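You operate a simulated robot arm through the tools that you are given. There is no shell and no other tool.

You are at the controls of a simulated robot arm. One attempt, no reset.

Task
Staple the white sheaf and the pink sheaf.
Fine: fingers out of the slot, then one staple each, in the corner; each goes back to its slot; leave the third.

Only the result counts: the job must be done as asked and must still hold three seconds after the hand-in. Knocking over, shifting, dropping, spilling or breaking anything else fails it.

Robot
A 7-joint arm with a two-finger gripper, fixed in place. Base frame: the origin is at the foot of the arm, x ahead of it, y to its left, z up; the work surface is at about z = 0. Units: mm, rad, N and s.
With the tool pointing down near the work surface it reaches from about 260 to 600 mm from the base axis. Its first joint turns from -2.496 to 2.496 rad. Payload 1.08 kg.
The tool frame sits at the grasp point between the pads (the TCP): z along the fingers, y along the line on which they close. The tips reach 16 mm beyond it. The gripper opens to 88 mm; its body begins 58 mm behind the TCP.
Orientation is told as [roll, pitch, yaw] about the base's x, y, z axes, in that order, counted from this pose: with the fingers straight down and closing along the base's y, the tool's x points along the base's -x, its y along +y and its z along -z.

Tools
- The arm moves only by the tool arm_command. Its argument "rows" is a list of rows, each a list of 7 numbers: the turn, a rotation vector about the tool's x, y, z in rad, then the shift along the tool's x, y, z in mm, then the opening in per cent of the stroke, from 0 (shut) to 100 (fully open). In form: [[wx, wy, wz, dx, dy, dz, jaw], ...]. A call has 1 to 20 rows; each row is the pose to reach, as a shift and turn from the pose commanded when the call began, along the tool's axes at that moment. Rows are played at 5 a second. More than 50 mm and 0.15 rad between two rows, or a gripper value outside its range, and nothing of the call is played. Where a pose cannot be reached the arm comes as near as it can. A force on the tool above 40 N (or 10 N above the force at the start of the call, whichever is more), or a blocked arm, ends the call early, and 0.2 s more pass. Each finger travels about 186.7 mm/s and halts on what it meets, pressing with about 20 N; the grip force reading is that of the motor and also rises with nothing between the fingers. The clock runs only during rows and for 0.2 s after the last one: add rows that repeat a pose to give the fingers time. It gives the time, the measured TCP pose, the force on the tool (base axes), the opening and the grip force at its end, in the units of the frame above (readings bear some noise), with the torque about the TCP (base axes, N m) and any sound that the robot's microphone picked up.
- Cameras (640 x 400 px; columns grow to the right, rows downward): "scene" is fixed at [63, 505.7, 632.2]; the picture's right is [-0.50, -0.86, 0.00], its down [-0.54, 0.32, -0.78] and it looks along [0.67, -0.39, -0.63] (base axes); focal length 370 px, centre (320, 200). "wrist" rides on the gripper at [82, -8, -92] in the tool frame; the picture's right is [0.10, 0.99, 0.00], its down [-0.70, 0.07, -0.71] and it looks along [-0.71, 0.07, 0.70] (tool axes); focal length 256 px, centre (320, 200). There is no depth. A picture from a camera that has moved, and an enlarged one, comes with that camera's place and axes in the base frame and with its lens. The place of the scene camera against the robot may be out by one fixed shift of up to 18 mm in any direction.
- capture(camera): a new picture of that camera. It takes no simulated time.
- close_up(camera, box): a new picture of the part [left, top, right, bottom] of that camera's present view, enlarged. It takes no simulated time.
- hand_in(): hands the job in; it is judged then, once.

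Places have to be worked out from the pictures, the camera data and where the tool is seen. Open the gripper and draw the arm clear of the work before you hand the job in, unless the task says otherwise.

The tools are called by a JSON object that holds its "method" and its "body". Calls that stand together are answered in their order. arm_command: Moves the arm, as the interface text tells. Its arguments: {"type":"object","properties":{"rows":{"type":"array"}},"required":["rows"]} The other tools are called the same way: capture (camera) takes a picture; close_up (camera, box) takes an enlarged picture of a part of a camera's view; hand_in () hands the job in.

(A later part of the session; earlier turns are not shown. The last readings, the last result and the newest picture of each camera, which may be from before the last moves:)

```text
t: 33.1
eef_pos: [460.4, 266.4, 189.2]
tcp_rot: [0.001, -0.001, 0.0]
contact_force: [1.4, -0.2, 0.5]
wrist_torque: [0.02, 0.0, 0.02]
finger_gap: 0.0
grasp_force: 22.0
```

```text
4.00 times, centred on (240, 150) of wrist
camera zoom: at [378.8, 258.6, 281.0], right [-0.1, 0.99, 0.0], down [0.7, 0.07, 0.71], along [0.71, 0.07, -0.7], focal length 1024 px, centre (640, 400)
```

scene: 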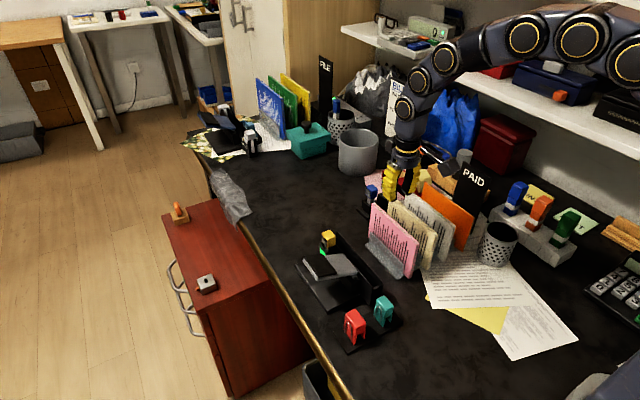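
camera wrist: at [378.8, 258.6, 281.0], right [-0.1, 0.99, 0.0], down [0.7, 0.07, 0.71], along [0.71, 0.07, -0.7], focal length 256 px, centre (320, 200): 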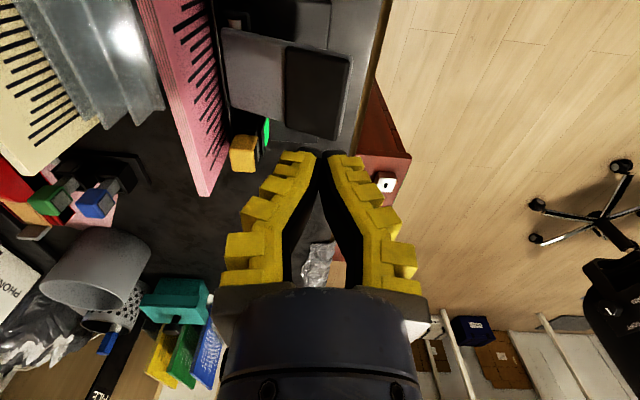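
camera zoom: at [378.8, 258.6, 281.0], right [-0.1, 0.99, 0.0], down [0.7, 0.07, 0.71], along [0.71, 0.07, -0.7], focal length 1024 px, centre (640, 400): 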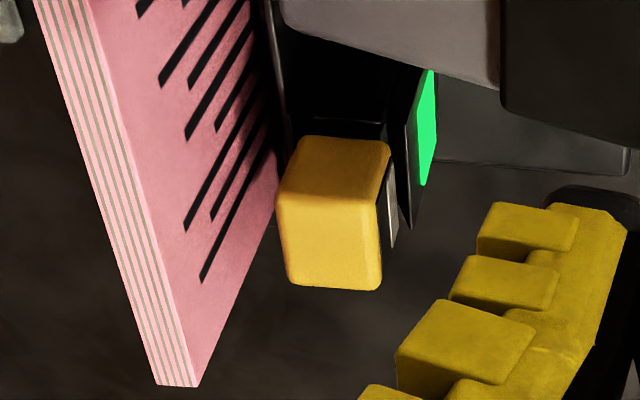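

The window may show one fewer staple line than before, so I need a like-for-like comparison. I return to the same +y viewpoint used earlier for that close-up.

{"method": "arm_command", "body": {"rows": [[0, 0, 0.143, -1, 2, 0, 0], [0, 0, 0.286, -2, 4, 0, 0], [0, 0, 0.428, -3, 6, 0, 0], [0, 0, 0.571, -4, 8, 0, 0], [0, 0, 0.714, -5, 10, 0, 0], [0, 0, 0.857, -6, 12, 0, 0], [0, 0, 1.0, -7, 14, 0, 0], [0, 0, 1.142, -8, 16, 0, 0], [0, 0, 1.285, -9, 17, 0, 0], [0, 0, 1.428, -10, 17, 4, 0], [0, 0, 1.571, -10.5, 17, 9, 0]]}}

{"method": "close_up", "body": {"camera": "wrist", "box": [220, 60, 410, 220]}}

{"method": "close_up", "body": {"camera": "wrist", "box": [320, 120, 400, 210]}}

{"method": "close_up", "body": {"camera": "scene", "box": [320, 220, 370, 270]}}

```text
t: 35.5
eef_pos: [470.1, 283.5, 179.1]
tcp_rot: [-0.001, 0.004, -1.573]
contact_force: [1.0, 0.4, -0.7]
wrist_torque: [0.01, 0.02, -0.04]
finger_gap: 0.0
grasp_force: 22.1
```

```text
2.50 times, centred on (315, 140) of wrist
camera zoom: at [462.8, 365.8, 270.9], right [0.99, 0.1, 0.0], down [0.07, -0.7, 0.71], along [0.07, -0.7, -0.71], focal length 640 px, centre (332, 350)
```

zoom: 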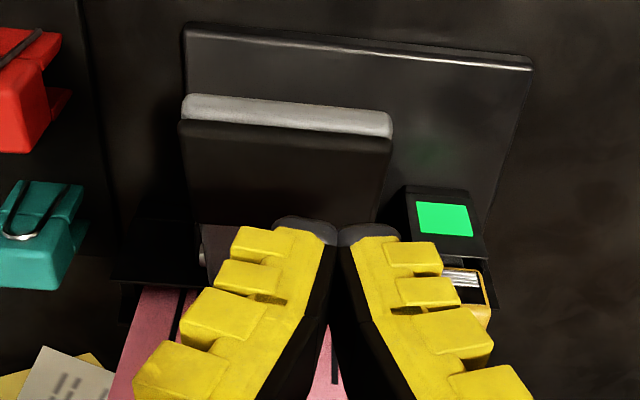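

```text
4.44 times, centred on (360, 165) of wrist
camera zoom: at [462.8, 365.8, 270.9], right [0.99, 0.1, 0.0], down [0.07, -0.7, 0.71], along [0.07, -0.7, -0.71], focal length 1138 px, centre (142, 356)
```

zoom: 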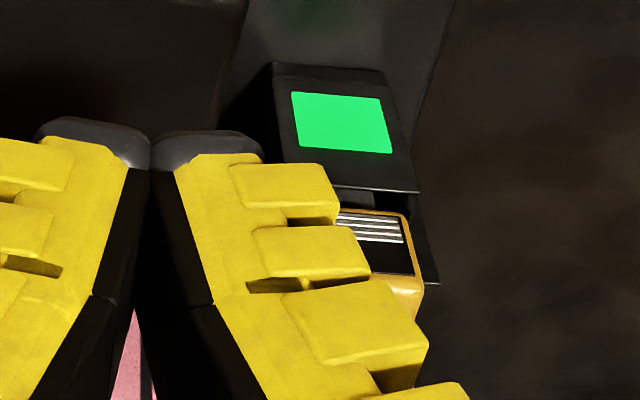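

```text
8.00 times, centred on (345, 245) of scene
camera zoom: at [63.0, 505.7, 632.2], right [-0.5, -0.86, 0.0], down [-0.54, 0.32, -0.78], along [0.67, -0.39, -0.63], focal length 2958 px, centre (120, -160)
```

zoom: 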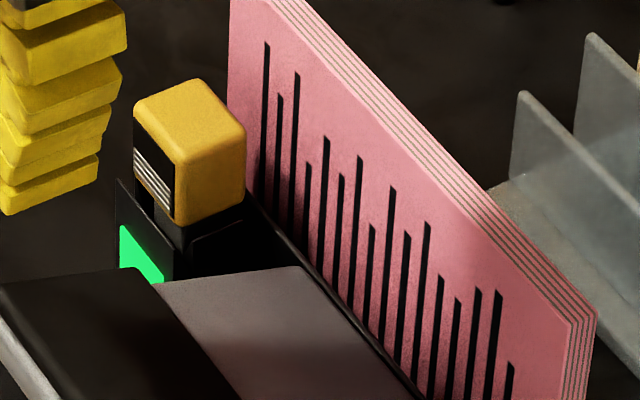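

I zoom in on the window itself to count the staple lines exactly; earlier I saw five.

{"method": "close_up", "body": {"camera": "wrist", "box": [385, 160, 420, 190]}}

{"method": "close_up", "body": {"camera": "wrist", "box": [352, 165, 382, 190]}}

{"method": "close_up", "body": {"camera": "scene", "box": [318, 235, 333, 250]}}

```text
13.33 times, centred on (402, 175) of wrist
camera zoom: at [462.8, 365.8, 270.9], right [0.99, 0.1, 0.0], down [0.07, -0.7, 0.71], along [0.07, -0.7, -0.71], focal length 3413 px, centre (-780, 533)
```

zoom: 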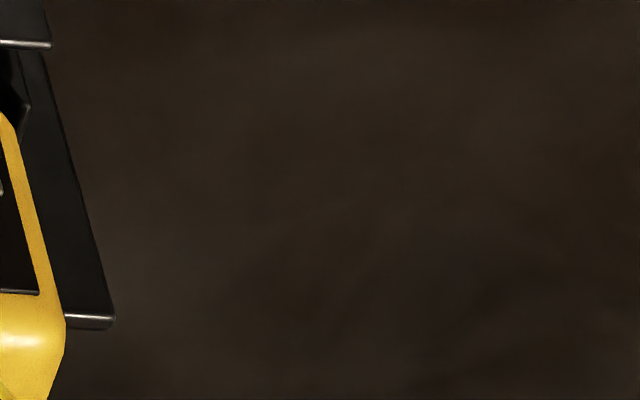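

```text
16.00 times, centred on (367, 178) of wrist
camera zoom: at [462.8, 365.8, 270.9], right [0.99, 0.1, 0.0], down [0.07, -0.7, 0.71], along [0.07, -0.7, -0.71], focal length 4096 px, centre (-432, 560)
```

zoom: 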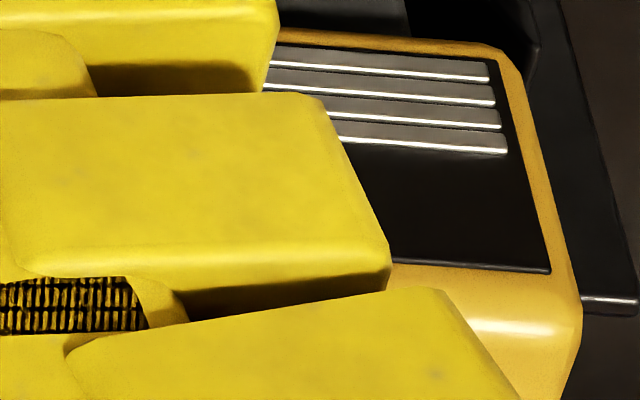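

```text
16.00 times, centred on (326, 242) of scene
camera zoom: at [63.0, 505.7, 632.2], right [-0.5, -0.86, 0.0], down [-0.54, 0.32, -0.78], along [0.67, -0.39, -0.63], focal length 5916 px, centre (232, -480)
```

zoom: 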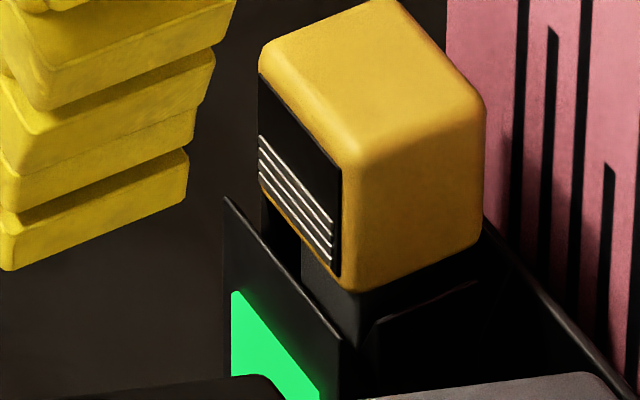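

The window now shows four staples, with the empty part one pitch longer than in the first picture, so one staple has been driven. I return over the sheaf at yaw 0 with a narrow opening to retrieve it.

{"method": "arm_command", "body": {"rows": [[0, 0, -0.143, -5, 0, -5, 0], [0, 0, -0.286, -15, 0, -10, 0], [0, 0, -0.428, -25, 0, -15, 0], [0, 0, -0.571, -35, 0, -20, 5], [0, 0, -0.714, -45, 0, -20, 15], [0, 0, -0.857, -55, 0, -20, 26], [0, 0, -1.0, -65, 0, -20, 26], [0, 0, -1.142, -76, 0, -20, 26], [0, 0, -1.285, -87, 1, -20, 26], [0, 0, -1.428, -98, 1, -20, 26], [0, 0, -1.571, -109, 1.7, -20, 26], [0, 0, -1.571, -109, 1.7, -20, 26]]}}

{"method": "capture", "body": {"camera": "wrist"}}

{"method": "close_up", "body": {"camera": "wrist", "box": [240, 80, 400, 200]}}

{"method": "close_up", "body": {"camera": "wrist", "box": [260, 0, 400, 90]}}

```text
t: 38.1
eef_pos: [472.4, 175.4, 198.4]
tcp_rot: [0.001, -0.003, 0.002]
contact_force: [1.3, -0.1, 0.4]
wrist_torque: [-0.01, 0.0, 0.04]
finger_gap: 27.7
grasp_force: 3.7
```

```text
taken
camera wrist: at [391.2, 166.4, 291.0], right [-0.1, 0.99, 0.0], down [0.7, 0.07, 0.71], along [0.71, 0.08, -0.7], focal length 256 px, centre (320, 200)
```

wrist: 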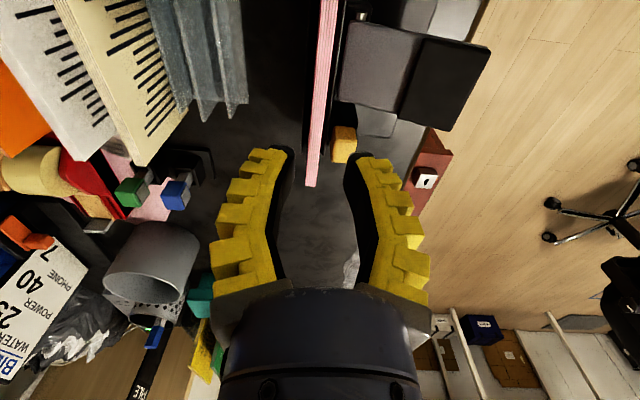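

```text
3.33 times, centred on (320, 140) of wrist
camera zoom: at [391.2, 166.4, 291.0], right [-0.1, 0.99, 0.0], down [0.7, 0.07, 0.71], along [0.71, 0.08, -0.7], focal length 853 px, centre (320, 400)
```

zoom: 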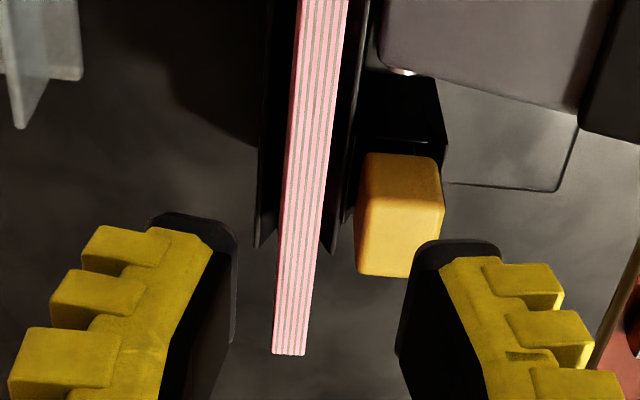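

```text
4.44 times, centred on (330, 45) of wrist
camera zoom: at [391.2, 166.4, 291.0], right [-0.1, 0.99, 0.0], down [0.7, 0.07, 0.71], along [0.71, 0.08, -0.7], focal length 1138 px, centre (276, 889)
```

zoom: 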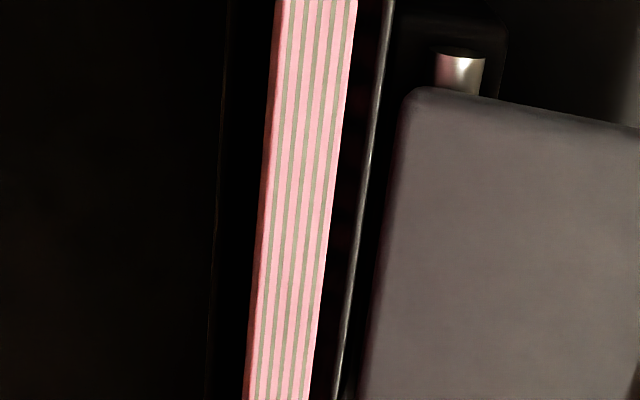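

The sheaf stands straight in the slot at y≈174, with its far top end at x≈547. I shift -0.9 mm in y and descend to grip it at TCP z≈106, keeping clear of the lever and head.

{"method": "arm_command", "body": {"rows": [[0, 0, 0, 0, -0.9, 30, 26], [0, 0, 0, 0, -0.9, 55, 26], [0, 0, 0, 0, -0.9, 75, 26], [0, 0, 0, 0, -0.9, 87, 26], [0, 0, 0, 0, -0.9, 93, 26], [0, 0, 0, 0, -0.9, 93, 26]]}}

{"method": "capture", "body": {"camera": "wrist"}}

{"method": "close_up", "body": {"camera": "scene", "box": [310, 200, 410, 300]}}

```text
t: 39.5
eef_pos: [473.8, 173.8, 106.3]
tcp_rot: [0.003, -0.002, 0.0]
contact_force: [-0.7, 0.0, -0.1]
wrist_torque: [-0.01, -0.03, 0.02]
finger_gap: 27.9
grasp_force: 3.5
```

```text
taken
camera wrist: at [391.6, 166.0, 197.9], right [-0.1, 0.99, 0.0], down [0.7, 0.07, 0.71], along [0.71, 0.07, -0.7], focal length 256 px, centre (320, 200)
```

wrist: 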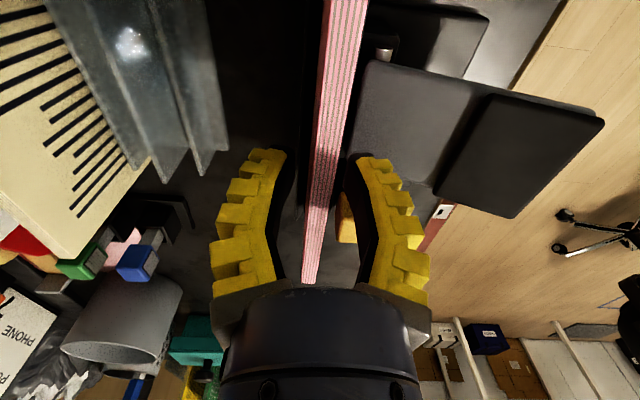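

```text
4.00 times, centred on (360, 250) of scene
camera zoom: at [63.0, 505.7, 632.2], right [-0.5, -0.86, 0.0], down [-0.54, 0.32, -0.78], along [0.67, -0.39, -0.63], focal length 1479 px, centre (160, 0)
```

zoom: 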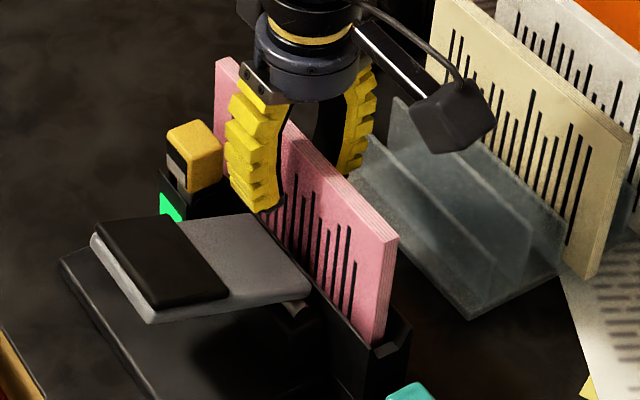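

The geometry matches the rack grasp exactly (far end at the same image row). I close and lift gently.

{"method": "arm_command", "body": {"rows": [[0, 0, 0, 0, 0, 0, 0], [0, 0, 0, 0, 0, 0, 0], [0, 0, 0, 0, 0, 0, 0], [0, 0, 0, 0, 0, -3, 0], [0, 0, 0, 0, 0, -8, 0], [0, 0, 0, 0, 0, -15, 0], [0, 0, 0, 0, 0, -15, 0]]}}

{"method": "capture", "body": {"camera": "wrist"}}

```text
t: 41.1
eef_pos: [473.0, 173.4, 121.4]
tcp_rot: [0.002, -0.002, -0.001]
contact_force: [-0.9, -0.1, -1.2]
wrist_torque: [-0.01, 0.0, 0.03]
finger_gap: 6.2
grasp_force: 19.7
```

```text
taken
camera wrist: at [391.0, 166.1, 213.1], right [-0.1, 0.99, 0.0], down [0.7, 0.07, 0.71], along [0.71, 0.07, -0.7], focal length 256 px, centre (320, 200)
```

wrist: 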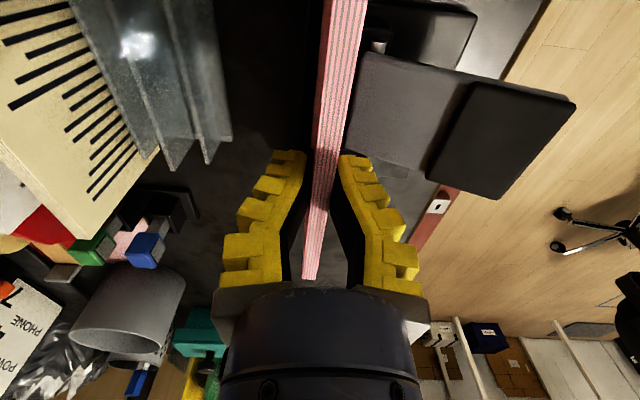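

It lifts cleanly. I raise it to z≈192 and look for the staple in its far lower corner.

{"method": "arm_command", "body": {"rows": [[0, 0, 0, 0, 0, -20, 0], [0, 0, 0, 0, 0, -45, 0], [0, 0, 0, 0, 0, -72, 0], [0, 0, 0, 0, 0, -72, 0]]}}

{"method": "close_up", "body": {"camera": "scene", "box": [310, 180, 410, 280]}}

{"method": "close_up", "body": {"camera": "scene", "box": [325, 205, 355, 235]}}

```text
t: 42.1
eef_pos: [472.3, 173.8, 194.9]
tcp_rot: [0.002, 0.001, 0.0]
contact_force: [-0.5, 0.3, -0.6]
wrist_torque: [-0.02, 0.0, -0.01]
finger_gap: 6.1
grasp_force: 20.2
```

```text
4.00 times, centred on (360, 230) of scene
camera zoom: at [63.0, 505.7, 632.2], right [-0.5, -0.86, 0.0], down [-0.54, 0.32, -0.78], along [0.67, -0.39, -0.63], focal length 1479 px, centre (160, 80)
```

zoom: 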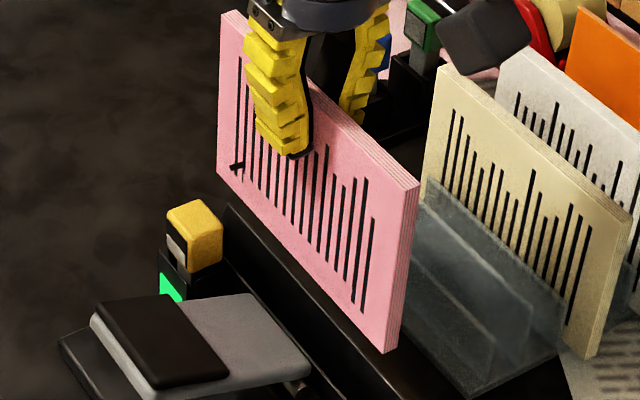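

```text
13.33 times, centred on (340, 220) of scene
camera zoom: at [63.0, 505.7, 632.2], right [-0.5, -0.86, 0.0], down [-0.54, 0.32, -0.78], along [0.67, -0.39, -0.63], focal length 4930 px, centre (53, -67)
```

zoom: 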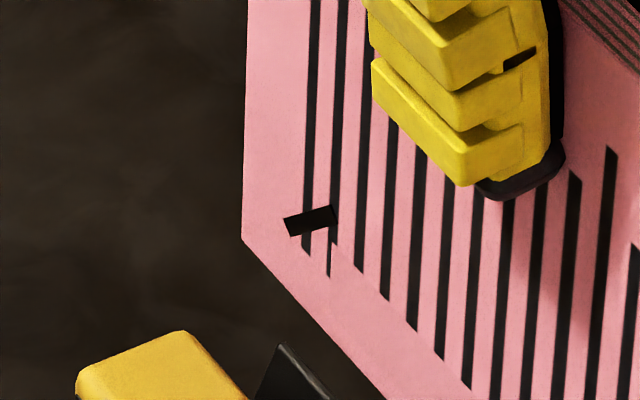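

A single dark diagonal staple is visible right in the far lower corner, which is the page's top-left. Now I carry the pink sheaf back above its rack slot (TCP at x≈470, y≈74.7), bottom edge still at about z≈101.

{"method": "arm_command", "body": {"rows": [[0, 0, 0, 0.5, -20, 0, 0], [0, 0, 0, 1, -45, 0, 0], [0, 0, 0, 1.8, -72, 0, 0], [0, 0, 0, 2.5, -99.1, 0, 0], [0, 0, 0, 2.5, -99.1, 0, 0]]}}

{"method": "capture", "body": {"camera": "wrist"}}

{"method": "close_up", "body": {"camera": "scene", "box": [350, 160, 450, 280]}}

{"method": "close_up", "body": {"camera": "scene", "box": [385, 220, 435, 280]}}

```text
t: 43.3
eef_pos: [470.3, 73.3, 194.2]
tcp_rot: [0.002, -0.003, -0.001]
contact_force: [-0.2, 0.2, -1.5]
wrist_torque: [-0.01, 0.01, -0.02]
finger_gap: 6.1
grasp_force: 20.0
```

```text
taken
camera wrist: at [388.2, 66.4, 284.9], right [-0.1, 0.99, 0.0], down [0.7, 0.07, 0.71], along [0.71, 0.07, -0.7], focal length 256 px, centre (320, 200)
```

wrist: 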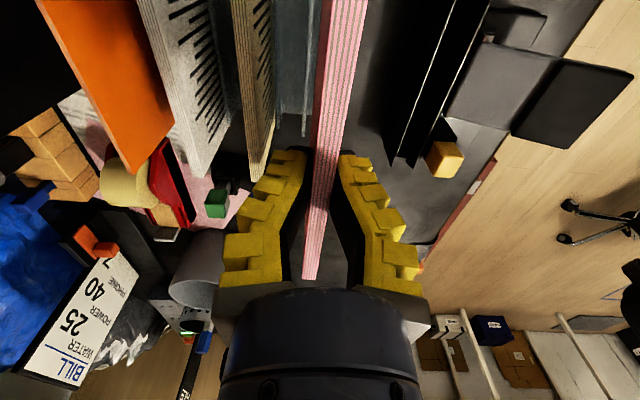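

```text
3.33 times, centred on (400, 220) of scene
camera zoom: at [63.0, 505.7, 632.2], right [-0.5, -0.86, 0.0], down [-0.54, 0.32, -0.78], along [0.67, -0.39, -0.63], focal length 1232 px, centre (53, 133)
```

zoom: 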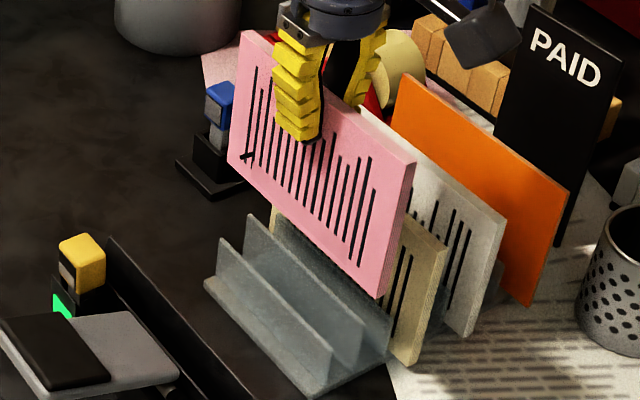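

```text
6.67 times, centred on (410, 250) of scene
camera zoom: at [63.0, 505.7, 632.2], right [-0.5, -0.86, 0.0], down [-0.54, 0.32, -0.78], along [0.67, -0.39, -0.63], focal length 2465 px, centre (-280, -133)
```

zoom: 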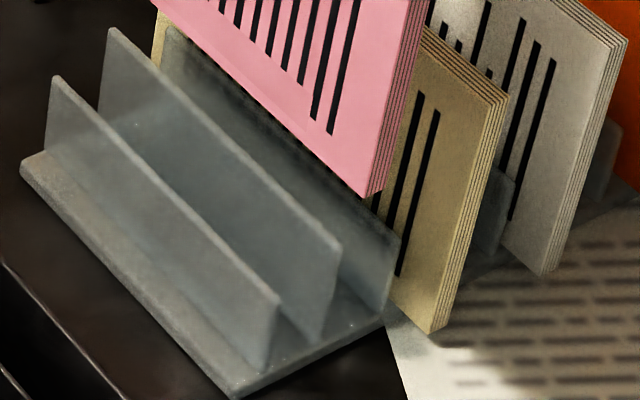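

The pink slot lies between the front guide plate and the next one. I zoom the wrist camera to check the sheaf is between these two plates in y before lowering.

{"method": "close_up", "body": {"camera": "wrist", "box": [240, 0, 400, 150]}}

{"method": "close_up", "body": {"camera": "scene", "box": [375, 225, 425, 290]}}

```text
2.67 times, centred on (320, 75) of wrist
camera zoom: at [388.2, 66.4, 284.9], right [-0.1, 0.99, 0.0], down [0.7, 0.07, 0.71], along [0.71, 0.07, -0.7], focal length 683 px, centre (320, 533)
```

zoom: 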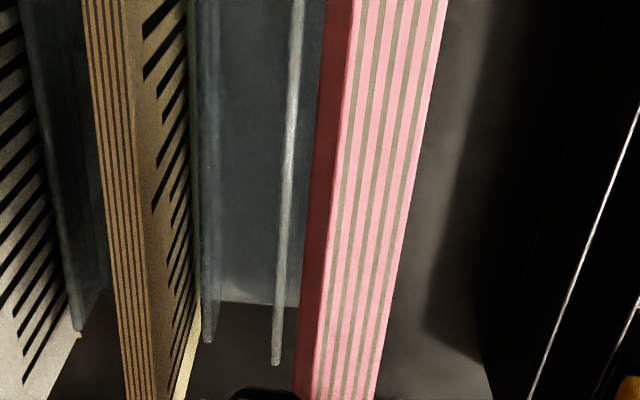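

```text
6.15 times, centred on (400, 258) of scene
camera zoom: at [63.0, 505.7, 632.2], right [-0.5, -0.86, 0.0], down [-0.54, 0.32, -0.78], along [0.67, -0.39, -0.63], focal length 2275 px, centre (-172, -154)
```

zoom: 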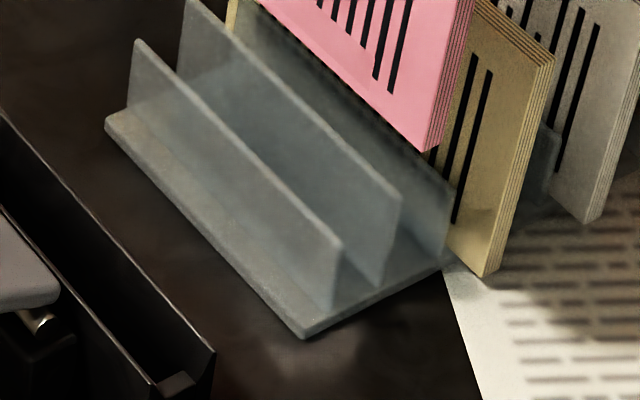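

Plate 2 is at y≈63.6 and the sheaf at y≈75, mid-slot. I lower it 60 mm, between the plates, and check the forces.

{"method": "arm_command", "body": {"rows": [[0, 0, 0, 0, 0, 20, 0], [0, 0, 0, 0, 0, 40, 0], [0, 0, 0, 0, 0, 52, 0], [0, 0, 0, 0, 0, 62, 0], [0, 0, 0, 0, 0, 72, 0], [0, 0, 0, 0, 0, 72, 0]]}}

{"method": "close_up", "body": {"camera": "scene", "box": [350, 170, 450, 290]}}

```text
t: 44.7
eef_pos: [469.4, 74.9, 121.6]
tcp_rot: [0.002, -0.003, -0.001]
contact_force: [-0.2, -0.9, -1.4]
wrist_torque: [-0.02, 0.02, -0.02]
finger_gap: 5.9
grasp_force: 20.1
```

```text
3.33 times, centred on (400, 230) of scene
camera zoom: at [63.0, 505.7, 632.2], right [-0.5, -0.86, 0.0], down [-0.54, 0.32, -0.78], along [0.67, -0.39, -0.63], focal length 1232 px, centre (53, 100)
```

zoom: 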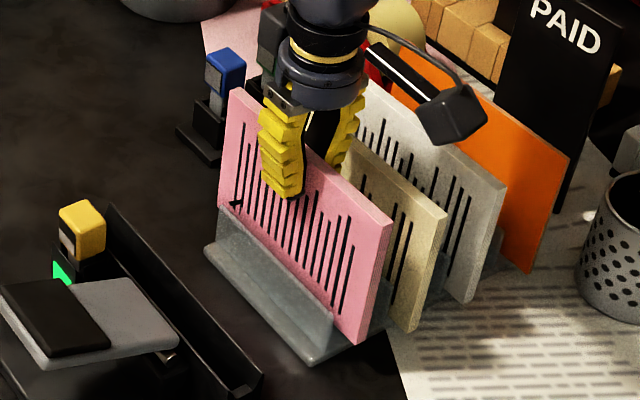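

No contact, and the sheaf is between the front plate and plate 2. I lower 19 mm more, to just above the original seat height.

{"method": "arm_command", "body": {"rows": [[0, 0, 0, 0, 0, 8, 0], [0, 0, 0, 0, 0, 14, 0], [0, 0, 0, 0, 0, 18, 0], [0, 0, 0, 0, 0, 19.5, 0], [0, 0, 0, 0, 0, 19.5, 0]]}}

```text
t: 45.9
eef_pos: [468.8, 74.7, 101.7]
tcp_rot: [0.001, -0.002, 0.0]
contact_force: [0.3, 0.7, 0.1]
wrist_torque: [-0.01, -0.01, -0.02]
finger_gap: 6.2
grasp_force: 20.1
```

Barely any force yet. I step down by 1 mm at a time until the rack floor is felt.

{"method": "arm_command", "body": {"rows": [[0, 0, 0, 0, 0, 1, 0], [0, 0, 0, 0, 0, 1, 0]]}}

```text
t: 46.5
eef_pos: [469.5, 75.0, 101.0]
tcp_rot: [0.001, -0.003, -0.001]
contact_force: [-1.2, 0.6, 0.8]
wrist_torque: [-0.01, -0.11, 0.01]
finger_gap: 5.9
grasp_force: 20.1
```

{"method": "arm_command", "body": {"rows": [[0, 0, 0, 0, 0, 0.7, 0], [0, 0, 0, 0, 0, 1.2, 0], [0, 0, 0, 0, 0, 1.2, 0]]}}

```text
t: 47.3
eef_pos: [469.5, 75.1, 99.8]
tcp_rot: [0.001, -0.004, 0.0]
contact_force: [-2.5, 0.0, 10.2]
wrist_torque: [0.01, 0.05, 0.0]
finger_gap: 6.1
grasp_force: 20.0
```

Seated: 10 N from the floor with almost no torque. I open the fingers to the narrow gap and check the sheaf stays put.

{"method": "arm_command", "body": {"rows": [[0, 0, 0, 0, 0, 0, 24], [0, 0, 0, 0, 0, 0, 24], [0, 0, 0, 0, 0, 0, 24]]}}

{"method": "capture", "body": {"camera": "wrist"}}

{"method": "close_up", "body": {"camera": "scene", "box": [350, 170, 450, 290]}}

```text
t: 48.1
eef_pos: [469.3, 74.8, 100.2]
tcp_rot: [0.002, -0.001, 0.0]
contact_force: [0.1, 0.2, 0.1]
wrist_torque: [0.01, 0.0, 0.04]
finger_gap: 26.1
grasp_force: 4.1
```

```text
taken
camera wrist: at [388.4, 67.0, 191.0], right [-0.1, 0.99, 0.0], down [0.7, 0.07, 0.71], along [0.71, 0.07, -0.7], focal length 256 px, centre (320, 200)
```

wrist: 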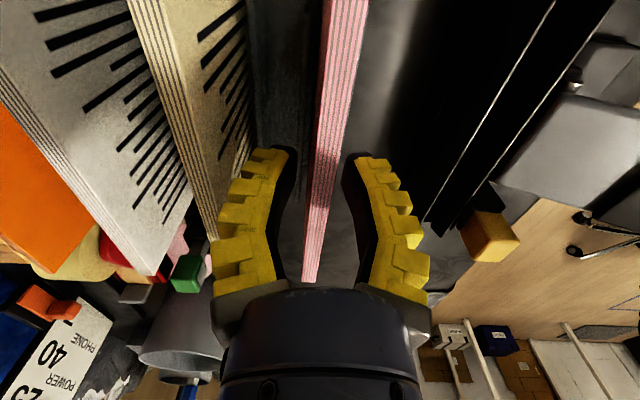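

```text
3.33 times, centred on (400, 230) of scene
camera zoom: at [63.0, 505.7, 632.2], right [-0.5, -0.86, 0.0], down [-0.54, 0.32, -0.78], along [0.67, -0.39, -0.63], focal length 1232 px, centre (53, 100)
```

zoom: 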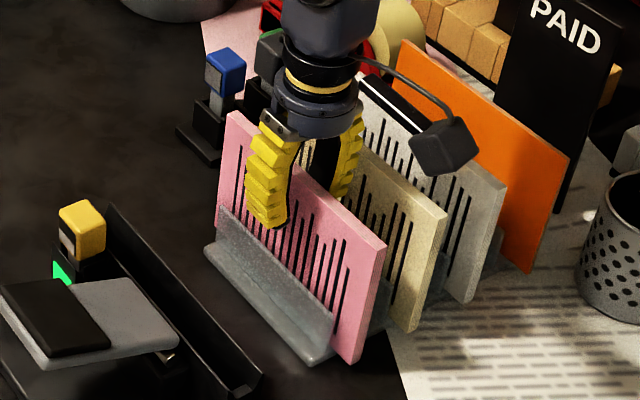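

Pink stands in its slot as at the start. I rise straight up and move over the white sheaf (470, -25).

{"method": "arm_command", "body": {"rows": [[0, 0, 0, 0, 0, -10, 24], [0, 0, 0, 0, 0, -30, 24], [0, 0, 0, 0, 0, -65, 24], [0, 0, 0, 0, 0, -100, 24], [0, 0, 0, -0.2, -35, -100, 24], [0, 0, 0, -0.4, -70, -100, 24], [0, 0, 0, -0.4, -99.7, -100, 24], [0, 0, 0, -0.4, -99.7, -100, 24]]}}

{"method": "capture", "body": {"camera": "wrist"}}

{"method": "close_up", "body": {"camera": "wrist", "box": [240, 60, 400, 190]}}

{"method": "close_up", "body": {"camera": "scene", "box": [350, 150, 490, 290]}}

```text
t: 49.9
eef_pos: [469.5, -26.8, 199.2]
tcp_rot: [0.001, -0.001, 0.0]
contact_force: [0.6, -0.6, 0.7]
wrist_torque: [0.0, -0.01, 0.0]
finger_gap: 26.1
grasp_force: 3.8
```

```text
taken
camera wrist: at [388.5, -33.9, 290.2], right [-0.1, 0.99, 0.0], down [0.7, 0.07, 0.71], along [0.71, 0.07, -0.7], focal length 256 px, centre (320, 200)
```

wrist: 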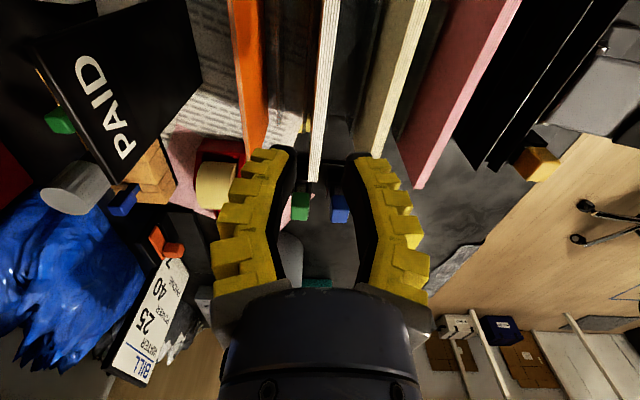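

```text
3.08 times, centred on (320, 125) of wrist
camera zoom: at [388.5, -33.9, 290.2], right [-0.1, 0.99, 0.0], down [0.7, 0.07, 0.71], along [0.71, 0.07, -0.7], focal length 788 px, centre (320, 431)
```

zoom: 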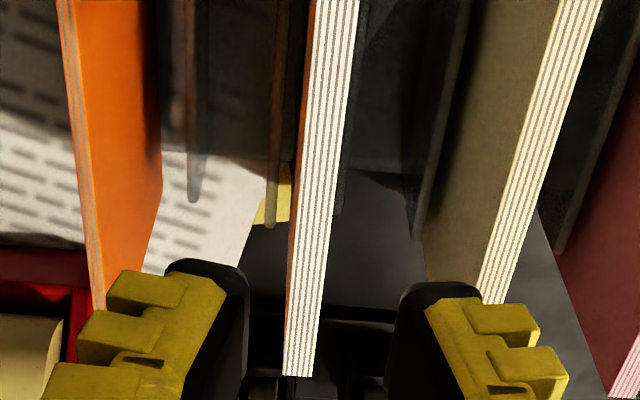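

```text
2.86 times, centred on (420, 220) of scene
camera zoom: at [63.0, 505.7, 632.2], right [-0.5, -0.86, 0.0], down [-0.54, 0.32, -0.78], along [0.67, -0.39, -0.63], focal length 1056 px, centre (34, 143)
```

zoom: 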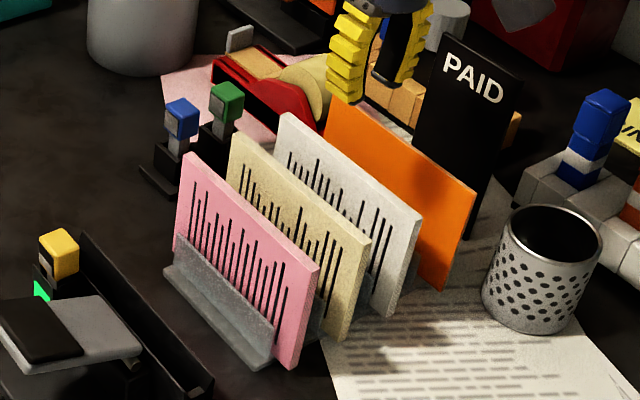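

White is about 0.8 mm to the +y side of the finger midpoint; its far end and height match pink's. I correct by 0.8 mm and descend to z≈100.

{"method": "arm_command", "body": {"rows": [[0, 0, 0, 0, 0.8, 30, 24], [0, 0, 0, 0, 0.8, 55, 24], [0, 0, 0, 0, 0.8, 75, 24], [0, 0, 0, 0, 0.8, 90, 24], [0, 0, 0, 0, 0.8, 99.7, 24], [0, 0, 0, 0, 0.8, 99.7, 24]]}}

{"method": "capture", "body": {"camera": "wrist"}}

{"method": "close_up", "body": {"camera": "wrist", "box": [220, 120, 420, 300]}}

```text
t: 51.3
eef_pos: [470.2, -24.3, 99.3]
tcp_rot: [0.002, 0.0, -0.001]
contact_force: [0.4, 0.1, -0.1]
wrist_torque: [0.03, 0.02, 0.02]
finger_gap: 26.3
grasp_force: 3.5
```

```text
taken
camera wrist: at [388.6, -32.1, 190.9], right [-0.1, 0.99, 0.0], down [0.7, 0.07, 0.71], along [0.71, 0.07, -0.7], focal length 256 px, centre (320, 200)
```

wrist: 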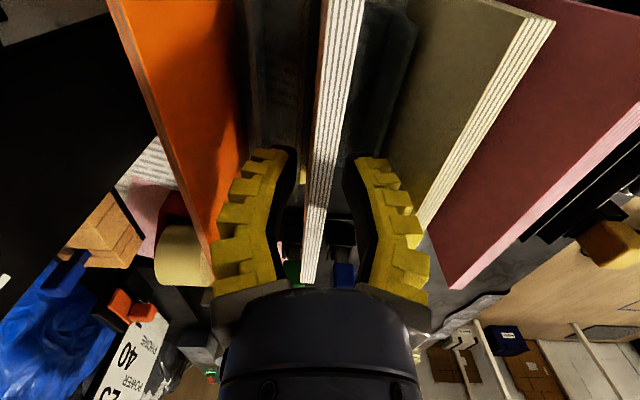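

```text
2.22 times, centred on (320, 210) of wrist
camera zoom: at [388.6, -32.1, 190.9], right [-0.1, 0.99, 0.0], down [0.7, 0.07, 0.71], along [0.71, 0.07, -0.7], focal length 569 px, centre (320, 178)
```

zoom: 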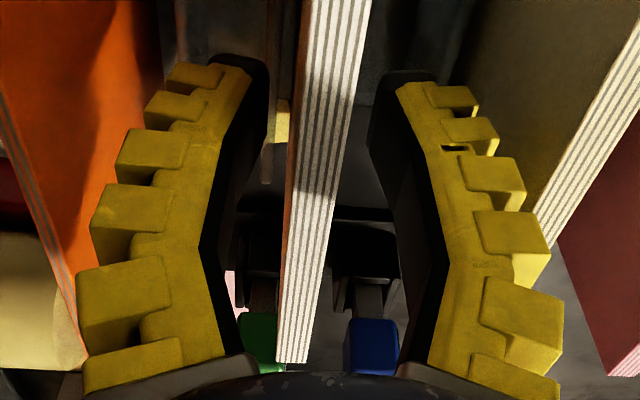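

The white sheaf is between the fingers with no contact. I close and lift gently.

{"method": "arm_command", "body": {"rows": [[0, 0, 0, 0, 0, 0, 0], [0, 0, 0, 0, 0, 0, 0], [0, 0, 0, 0, 0, 0, 0], [0, 0, 0, 0, 0, -3, 0], [0, 0, 0, 0, 0, -8, 0], [0, 0, 0, 0, 0, -15, 0], [0, 0, 0, 0, 0, -15, 0]]}}

{"method": "capture", "body": {"camera": "wrist"}}

{"method": "close_up", "body": {"camera": "scene", "box": [350, 150, 490, 290]}}

```text
t: 52.9
eef_pos: [469.3, -23.3, 115.2]
tcp_rot: [0.0, -0.002, 0.0]
contact_force: [0.1, -0.4, -0.6]
wrist_torque: [-0.01, -0.02, -0.01]
finger_gap: 5.9
grasp_force: 19.2
```

```text
taken
camera wrist: at [388.8, -31.5, 205.8], right [-0.1, 0.99, 0.0], down [0.7, 0.07, 0.71], along [0.71, 0.07, -0.7], focal length 256 px, centre (320, 200)
```

wrist: 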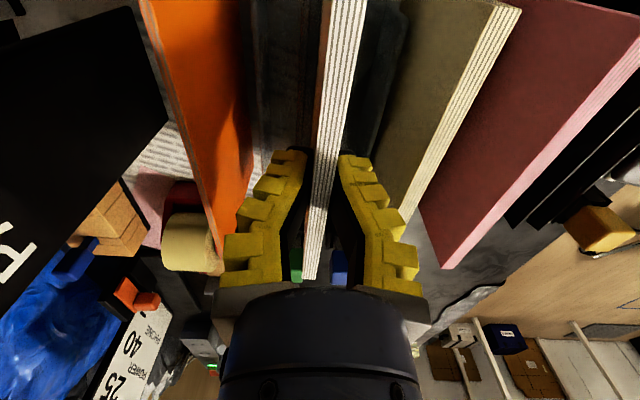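

```text
2.86 times, centred on (420, 220) of scene
camera zoom: at [63.0, 505.7, 632.2], right [-0.5, -0.86, 0.0], down [-0.54, 0.32, -0.78], along [0.67, -0.39, -0.63], focal length 1056 px, centre (34, 143)
```

zoom: 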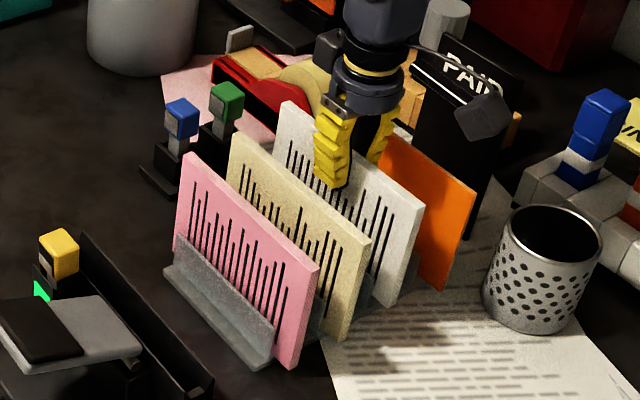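

White is held cleanly. I lift it to z≈250, so its bottom at about 157 clears cream and pink by over 40 mm, then carry it over to the channel.

{"method": "arm_command", "body": {"rows": [[0, 0, 0, 0, 0, -20, 0], [0, 0, 0, 0, 0, -50, 0], [0, 0, 0, 0, 0, -85, 0], [0, 0, 0, 0, 0, -120, 0], [0, 0, 0, 0, 0, -135, 0], [0, 0, 0, -0.3, 20, -135, 0], [0, 0, 0, -0.5, 50, -135, 0], [0, 0, 0, -0.8, 85, -135, 0], [0, 0, 0, -1, 120, -135, 0], [0, 0, 0, -1.3, 155, -135, 0], [0, 0, 0, -1.5, 182, -135, 0], [0, 0, 0, -1.5, 198.5, -135, 0], [0, 0, 0, -1.5, 198.5, -135, 0]]}}

{"method": "capture", "body": {"camera": "scene"}}

{"method": "capture", "body": {"camera": "wrist"}}

```text
t: 55.7
eef_pos: [471.0, 174.5, 251.1]
tcp_rot: [0.003, 0.001, 0.001]
contact_force: [-0.3, 0.1, -1.1]
wrist_torque: [-0.02, 0.02, -0.01]
finger_gap: 6.3
grasp_force: 19.4
```

```text
taken
```

scene: 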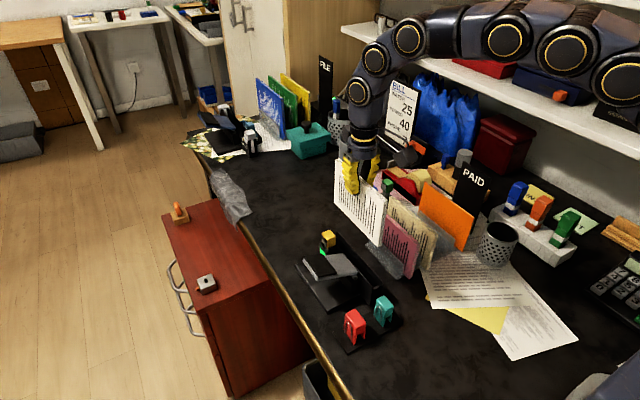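

```text
taken
camera wrist: at [390.0, 166.7, 342.1], right [-0.1, 0.99, 0.0], down [0.7, 0.07, 0.71], along [0.71, 0.07, -0.7], focal length 256 px, centre (320, 200)
```

wrist: 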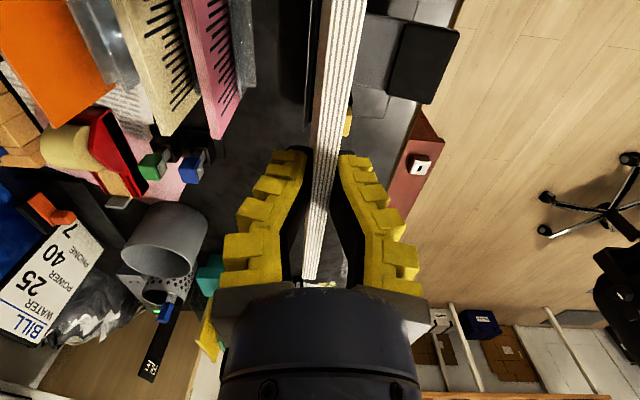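

I lower it to TCP z≈165, the same check height used for pink, and compare the near end with the channel.

{"method": "arm_command", "body": {"rows": [[0, 0, 0, 0, 0, 30, 0], [0, 0, 0, 0, 0, 60, 0], [0, 0, 0, 0, 0, 78, 0], [0, 0, 0, 0, 0, 86, 0], [0, 0, 0, 0, 0, 86, 0]]}}

{"method": "close_up", "body": {"camera": "scene", "box": [350, 230, 400, 290]}}

{"method": "close_up", "body": {"camera": "scene", "box": [315, 185, 375, 245]}}

{"method": "close_up", "body": {"camera": "wrist", "box": [240, 0, 400, 130]}}

```text
t: 56.9
eef_pos: [472.1, 173.7, 165.0]
tcp_rot: [0.001, -0.001, -0.001]
contact_force: [-0.5, 0.0, -0.8]
wrist_torque: [-0.03, 0.02, 0.02]
finger_gap: 6.1
grasp_force: 19.9
```

```text
6.67 times, centred on (375, 260) of scene
camera zoom: at [63.0, 505.7, 632.2], right [-0.5, -0.86, 0.0], down [-0.54, 0.32, -0.78], along [0.67, -0.39, -0.63], focal length 2465 px, centre (-47, -200)
```

zoom: 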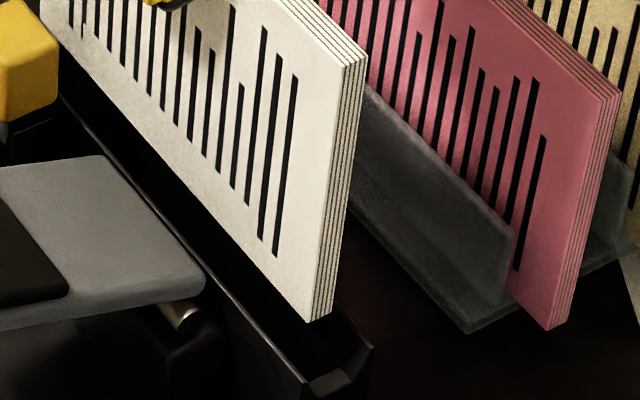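

```text
6.67 times, centred on (345, 215) of scene
camera zoom: at [63.0, 505.7, 632.2], right [-0.5, -0.86, 0.0], down [-0.54, 0.32, -0.78], along [0.67, -0.39, -0.63], focal length 2465 px, centre (153, 100)
```

zoom: 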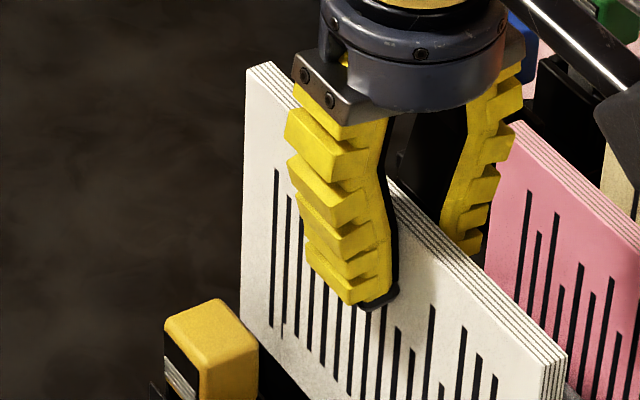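

```text
3.08 times, centred on (320, 65) of wrist
camera zoom: at [390.4, 166.5, 255.3], right [-0.1, 0.99, 0.0], down [0.7, 0.07, 0.71], along [0.71, 0.07, -0.7], focal length 788 px, centre (320, 615)
```

zoom: 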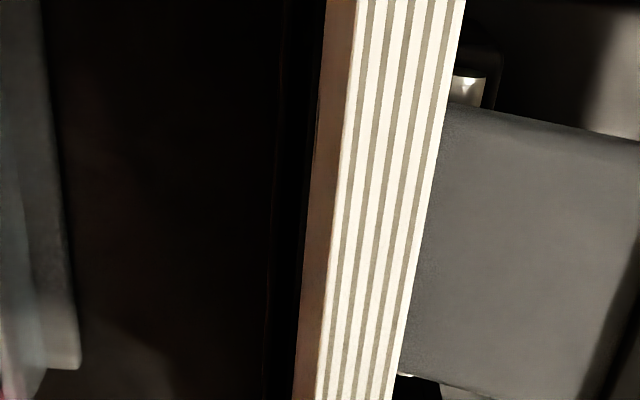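

White is level and within half a millimetre of where pink went in, just a few mm lower in the grip. I lower it 36 mm into the slot in small steps.

{"method": "arm_command", "body": {"rows": [[0, 0, 0, 0, 0, 6, 0], [0, 0, 0, 0, 0, 12, 0], [0, 0, 0, 0, 0, 17, 0], [0, 0, 0, 0, 0, 22, 0], [0, 0, 0, 0, 0, 27, 0], [0, 0, 0, 0, 0, 27, 0]]}}

{"method": "close_up", "body": {"camera": "scene", "box": [320, 210, 400, 300]}}

```text
t: 58.3
eef_pos: [471.7, 174.3, 136.6]
tcp_rot: [0.001, -0.004, 0.0]
contact_force: [-0.1, -1.4, -2.3]
wrist_torque: [0.03, 0.01, -0.03]
finger_gap: 5.9
grasp_force: 20.2
```

```text
4.44 times, centred on (360, 255) of scene
camera zoom: at [63.0, 505.7, 632.2], right [-0.5, -0.86, 0.0], down [-0.54, 0.32, -0.78], along [0.67, -0.39, -0.63], focal length 1643 px, centre (142, -44)
```

zoom: 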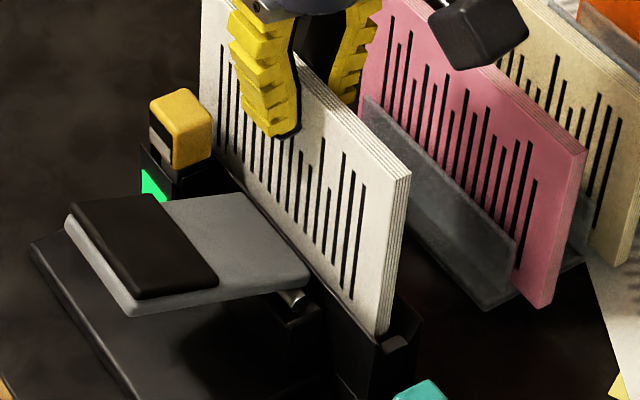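

No vertical contact; the bottom edge is at the slot entrance. I continue down another 18 mm.

{"method": "arm_command", "body": {"rows": [[0, 0, 0, 0, 0, 4, 0], [0, 0, 0, 0, 0, 8, 0], [0, 0, 0, 0, 0, 13, 0], [0, 0, 0, 0, 0, 18, 0], [0, 0, 0, 0, 0, 18, 0]]}}

{"method": "close_up", "body": {"camera": "scene", "box": [320, 210, 400, 300]}}

```text
t: 59.5
eef_pos: [471.5, 175.4, 119.7]
tcp_rot: [0.003, -0.003, -0.001]
contact_force: [0.3, -0.6, -1.4]
wrist_torque: [-0.03, -0.01, 0.02]
finger_gap: 5.8
grasp_force: 19.8
```

```text
4.44 times, centred on (360, 255) of scene
camera zoom: at [63.0, 505.7, 632.2], right [-0.5, -0.86, 0.0], down [-0.54, 0.32, -0.78], along [0.67, -0.39, -0.63], focal length 1643 px, centre (142, -44)
```

zoom: 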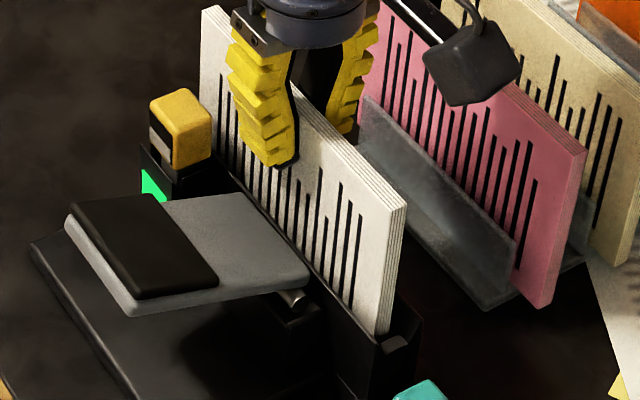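

White slides freely in the slot. I lower further in small steps toward the floor (expected at TCP z≈106).

{"method": "arm_command", "body": {"rows": [[0, 0, 0, 0, 0, 4, 0], [0, 0, 0, 0, 0, 8, 0], [0, 0, 0, 0, 0, 11, 0], [0, 0, 0, 0, 0, 11, 0]]}}

```text
t: 60.5
eef_pos: [472.7, 175.0, 109.8]
tcp_rot: [0.002, -0.003, 0.0]
contact_force: [-3.0, 0.4, 12.1]
wrist_torque: [0.01, 0.07, -0.01]
finger_gap: 5.7
grasp_force: 19.6
```

Contact at TCP z≈109 (12 N, near-zero torque). Before releasing, I check visually that white sits as low as pink did in the same view.

{"method": "close_up", "body": {"camera": "scene", "box": [320, 210, 400, 300]}}

{"method": "close_up", "body": {"camera": "scene", "box": [355, 240, 405, 300]}}

```text
4.44 times, centred on (360, 255) of scene
camera zoom: at [63.0, 505.7, 632.2], right [-0.5, -0.86, 0.0], down [-0.54, 0.32, -0.78], along [0.67, -0.39, -0.63], focal length 1643 px, centre (142, -44)
```

zoom: 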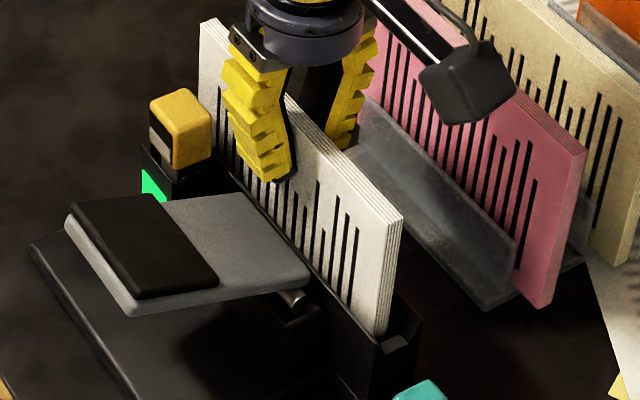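

```text
6.67 times, centred on (380, 270) of scene
camera zoom: at [63.0, 505.7, 632.2], right [-0.5, -0.86, 0.0], down [-0.54, 0.32, -0.78], along [0.67, -0.39, -0.63], focal length 2465 px, centre (-80, -267)
```

zoom: 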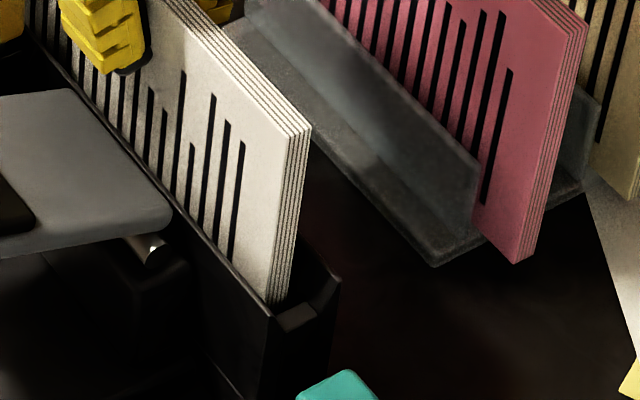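

White's top sits at the same height as pink's did, so it is on the slot floor. I open the fingers, then rise straight out of the slot.

{"method": "arm_command", "body": {"rows": [[0, 0, 0, 0, 0, 0, 26], [0, 0, 0, 0, 0, 0, 26], [0, 0, 0, 0, 0, 0, 26], [0, 0, 0, 0, 0, -8, 26], [0, 0, 0, 0, 0, -20, 26], [0, 0, 0, 0, 0, -45, 26], [0, 0, 0, 0, 0, -80, 26], [0, 0, 0, 0, 0, -80, 26]]}}

{"method": "capture", "body": {"camera": "wrist"}}

{"method": "close_up", "body": {"camera": "wrist", "box": [240, 80, 400, 200]}}

{"method": "close_up", "body": {"camera": "scene", "box": [320, 210, 400, 300]}}

```text
t: 62.3
eef_pos: [471.9, 173.4, 189.8]
tcp_rot: [0.0, -0.001, -0.001]
contact_force: [-0.9, 0.3, 0.4]
wrist_torque: [0.02, -0.01, 0.0]
finger_gap: 27.8
grasp_force: 3.0
```

```text
taken
camera wrist: at [390.5, 165.6, 279.9], right [-0.1, 0.99, 0.0], down [0.7, 0.07, 0.71], along [0.71, 0.07, -0.7], focal length 256 px, centre (320, 200)
```

wrist: 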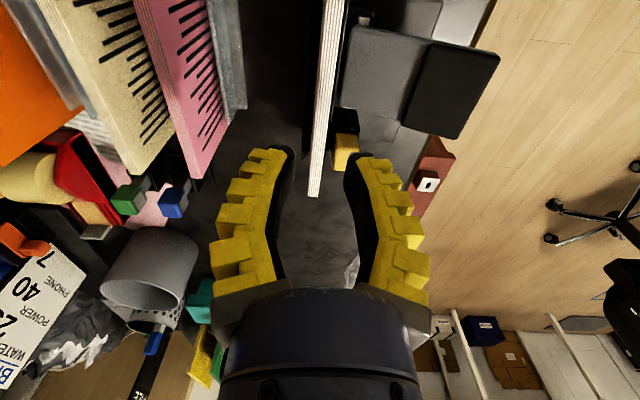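

```text
3.33 times, centred on (320, 140) of wrist
camera zoom: at [390.5, 165.6, 279.9], right [-0.1, 0.99, 0.0], down [0.7, 0.07, 0.71], along [0.71, 0.07, -0.7], focal length 853 px, centre (320, 400)
```

zoom: 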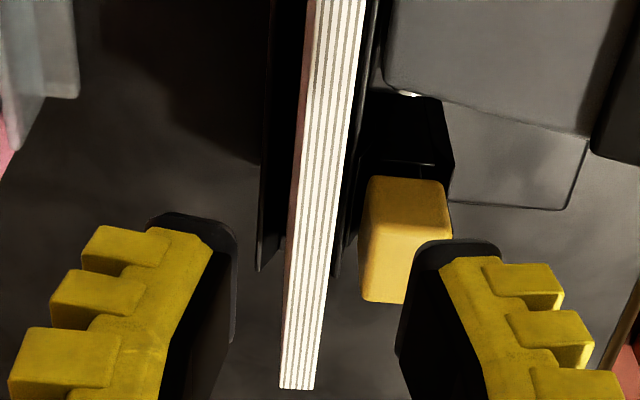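

```text
4.44 times, centred on (360, 255) of scene
camera zoom: at [63.0, 505.7, 632.2], right [-0.5, -0.86, 0.0], down [-0.54, 0.32, -0.78], along [0.67, -0.39, -0.63], focal length 1643 px, centre (142, -44)
```

zoom: 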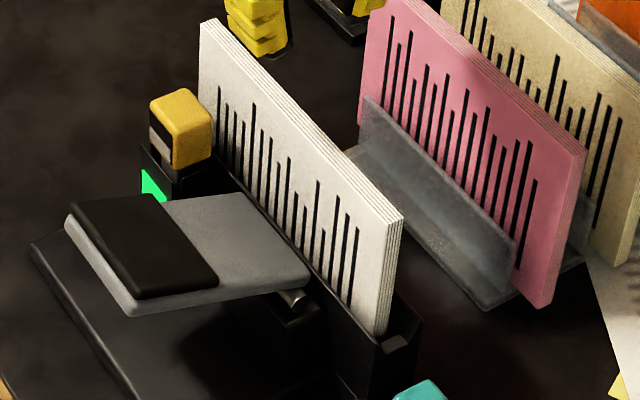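

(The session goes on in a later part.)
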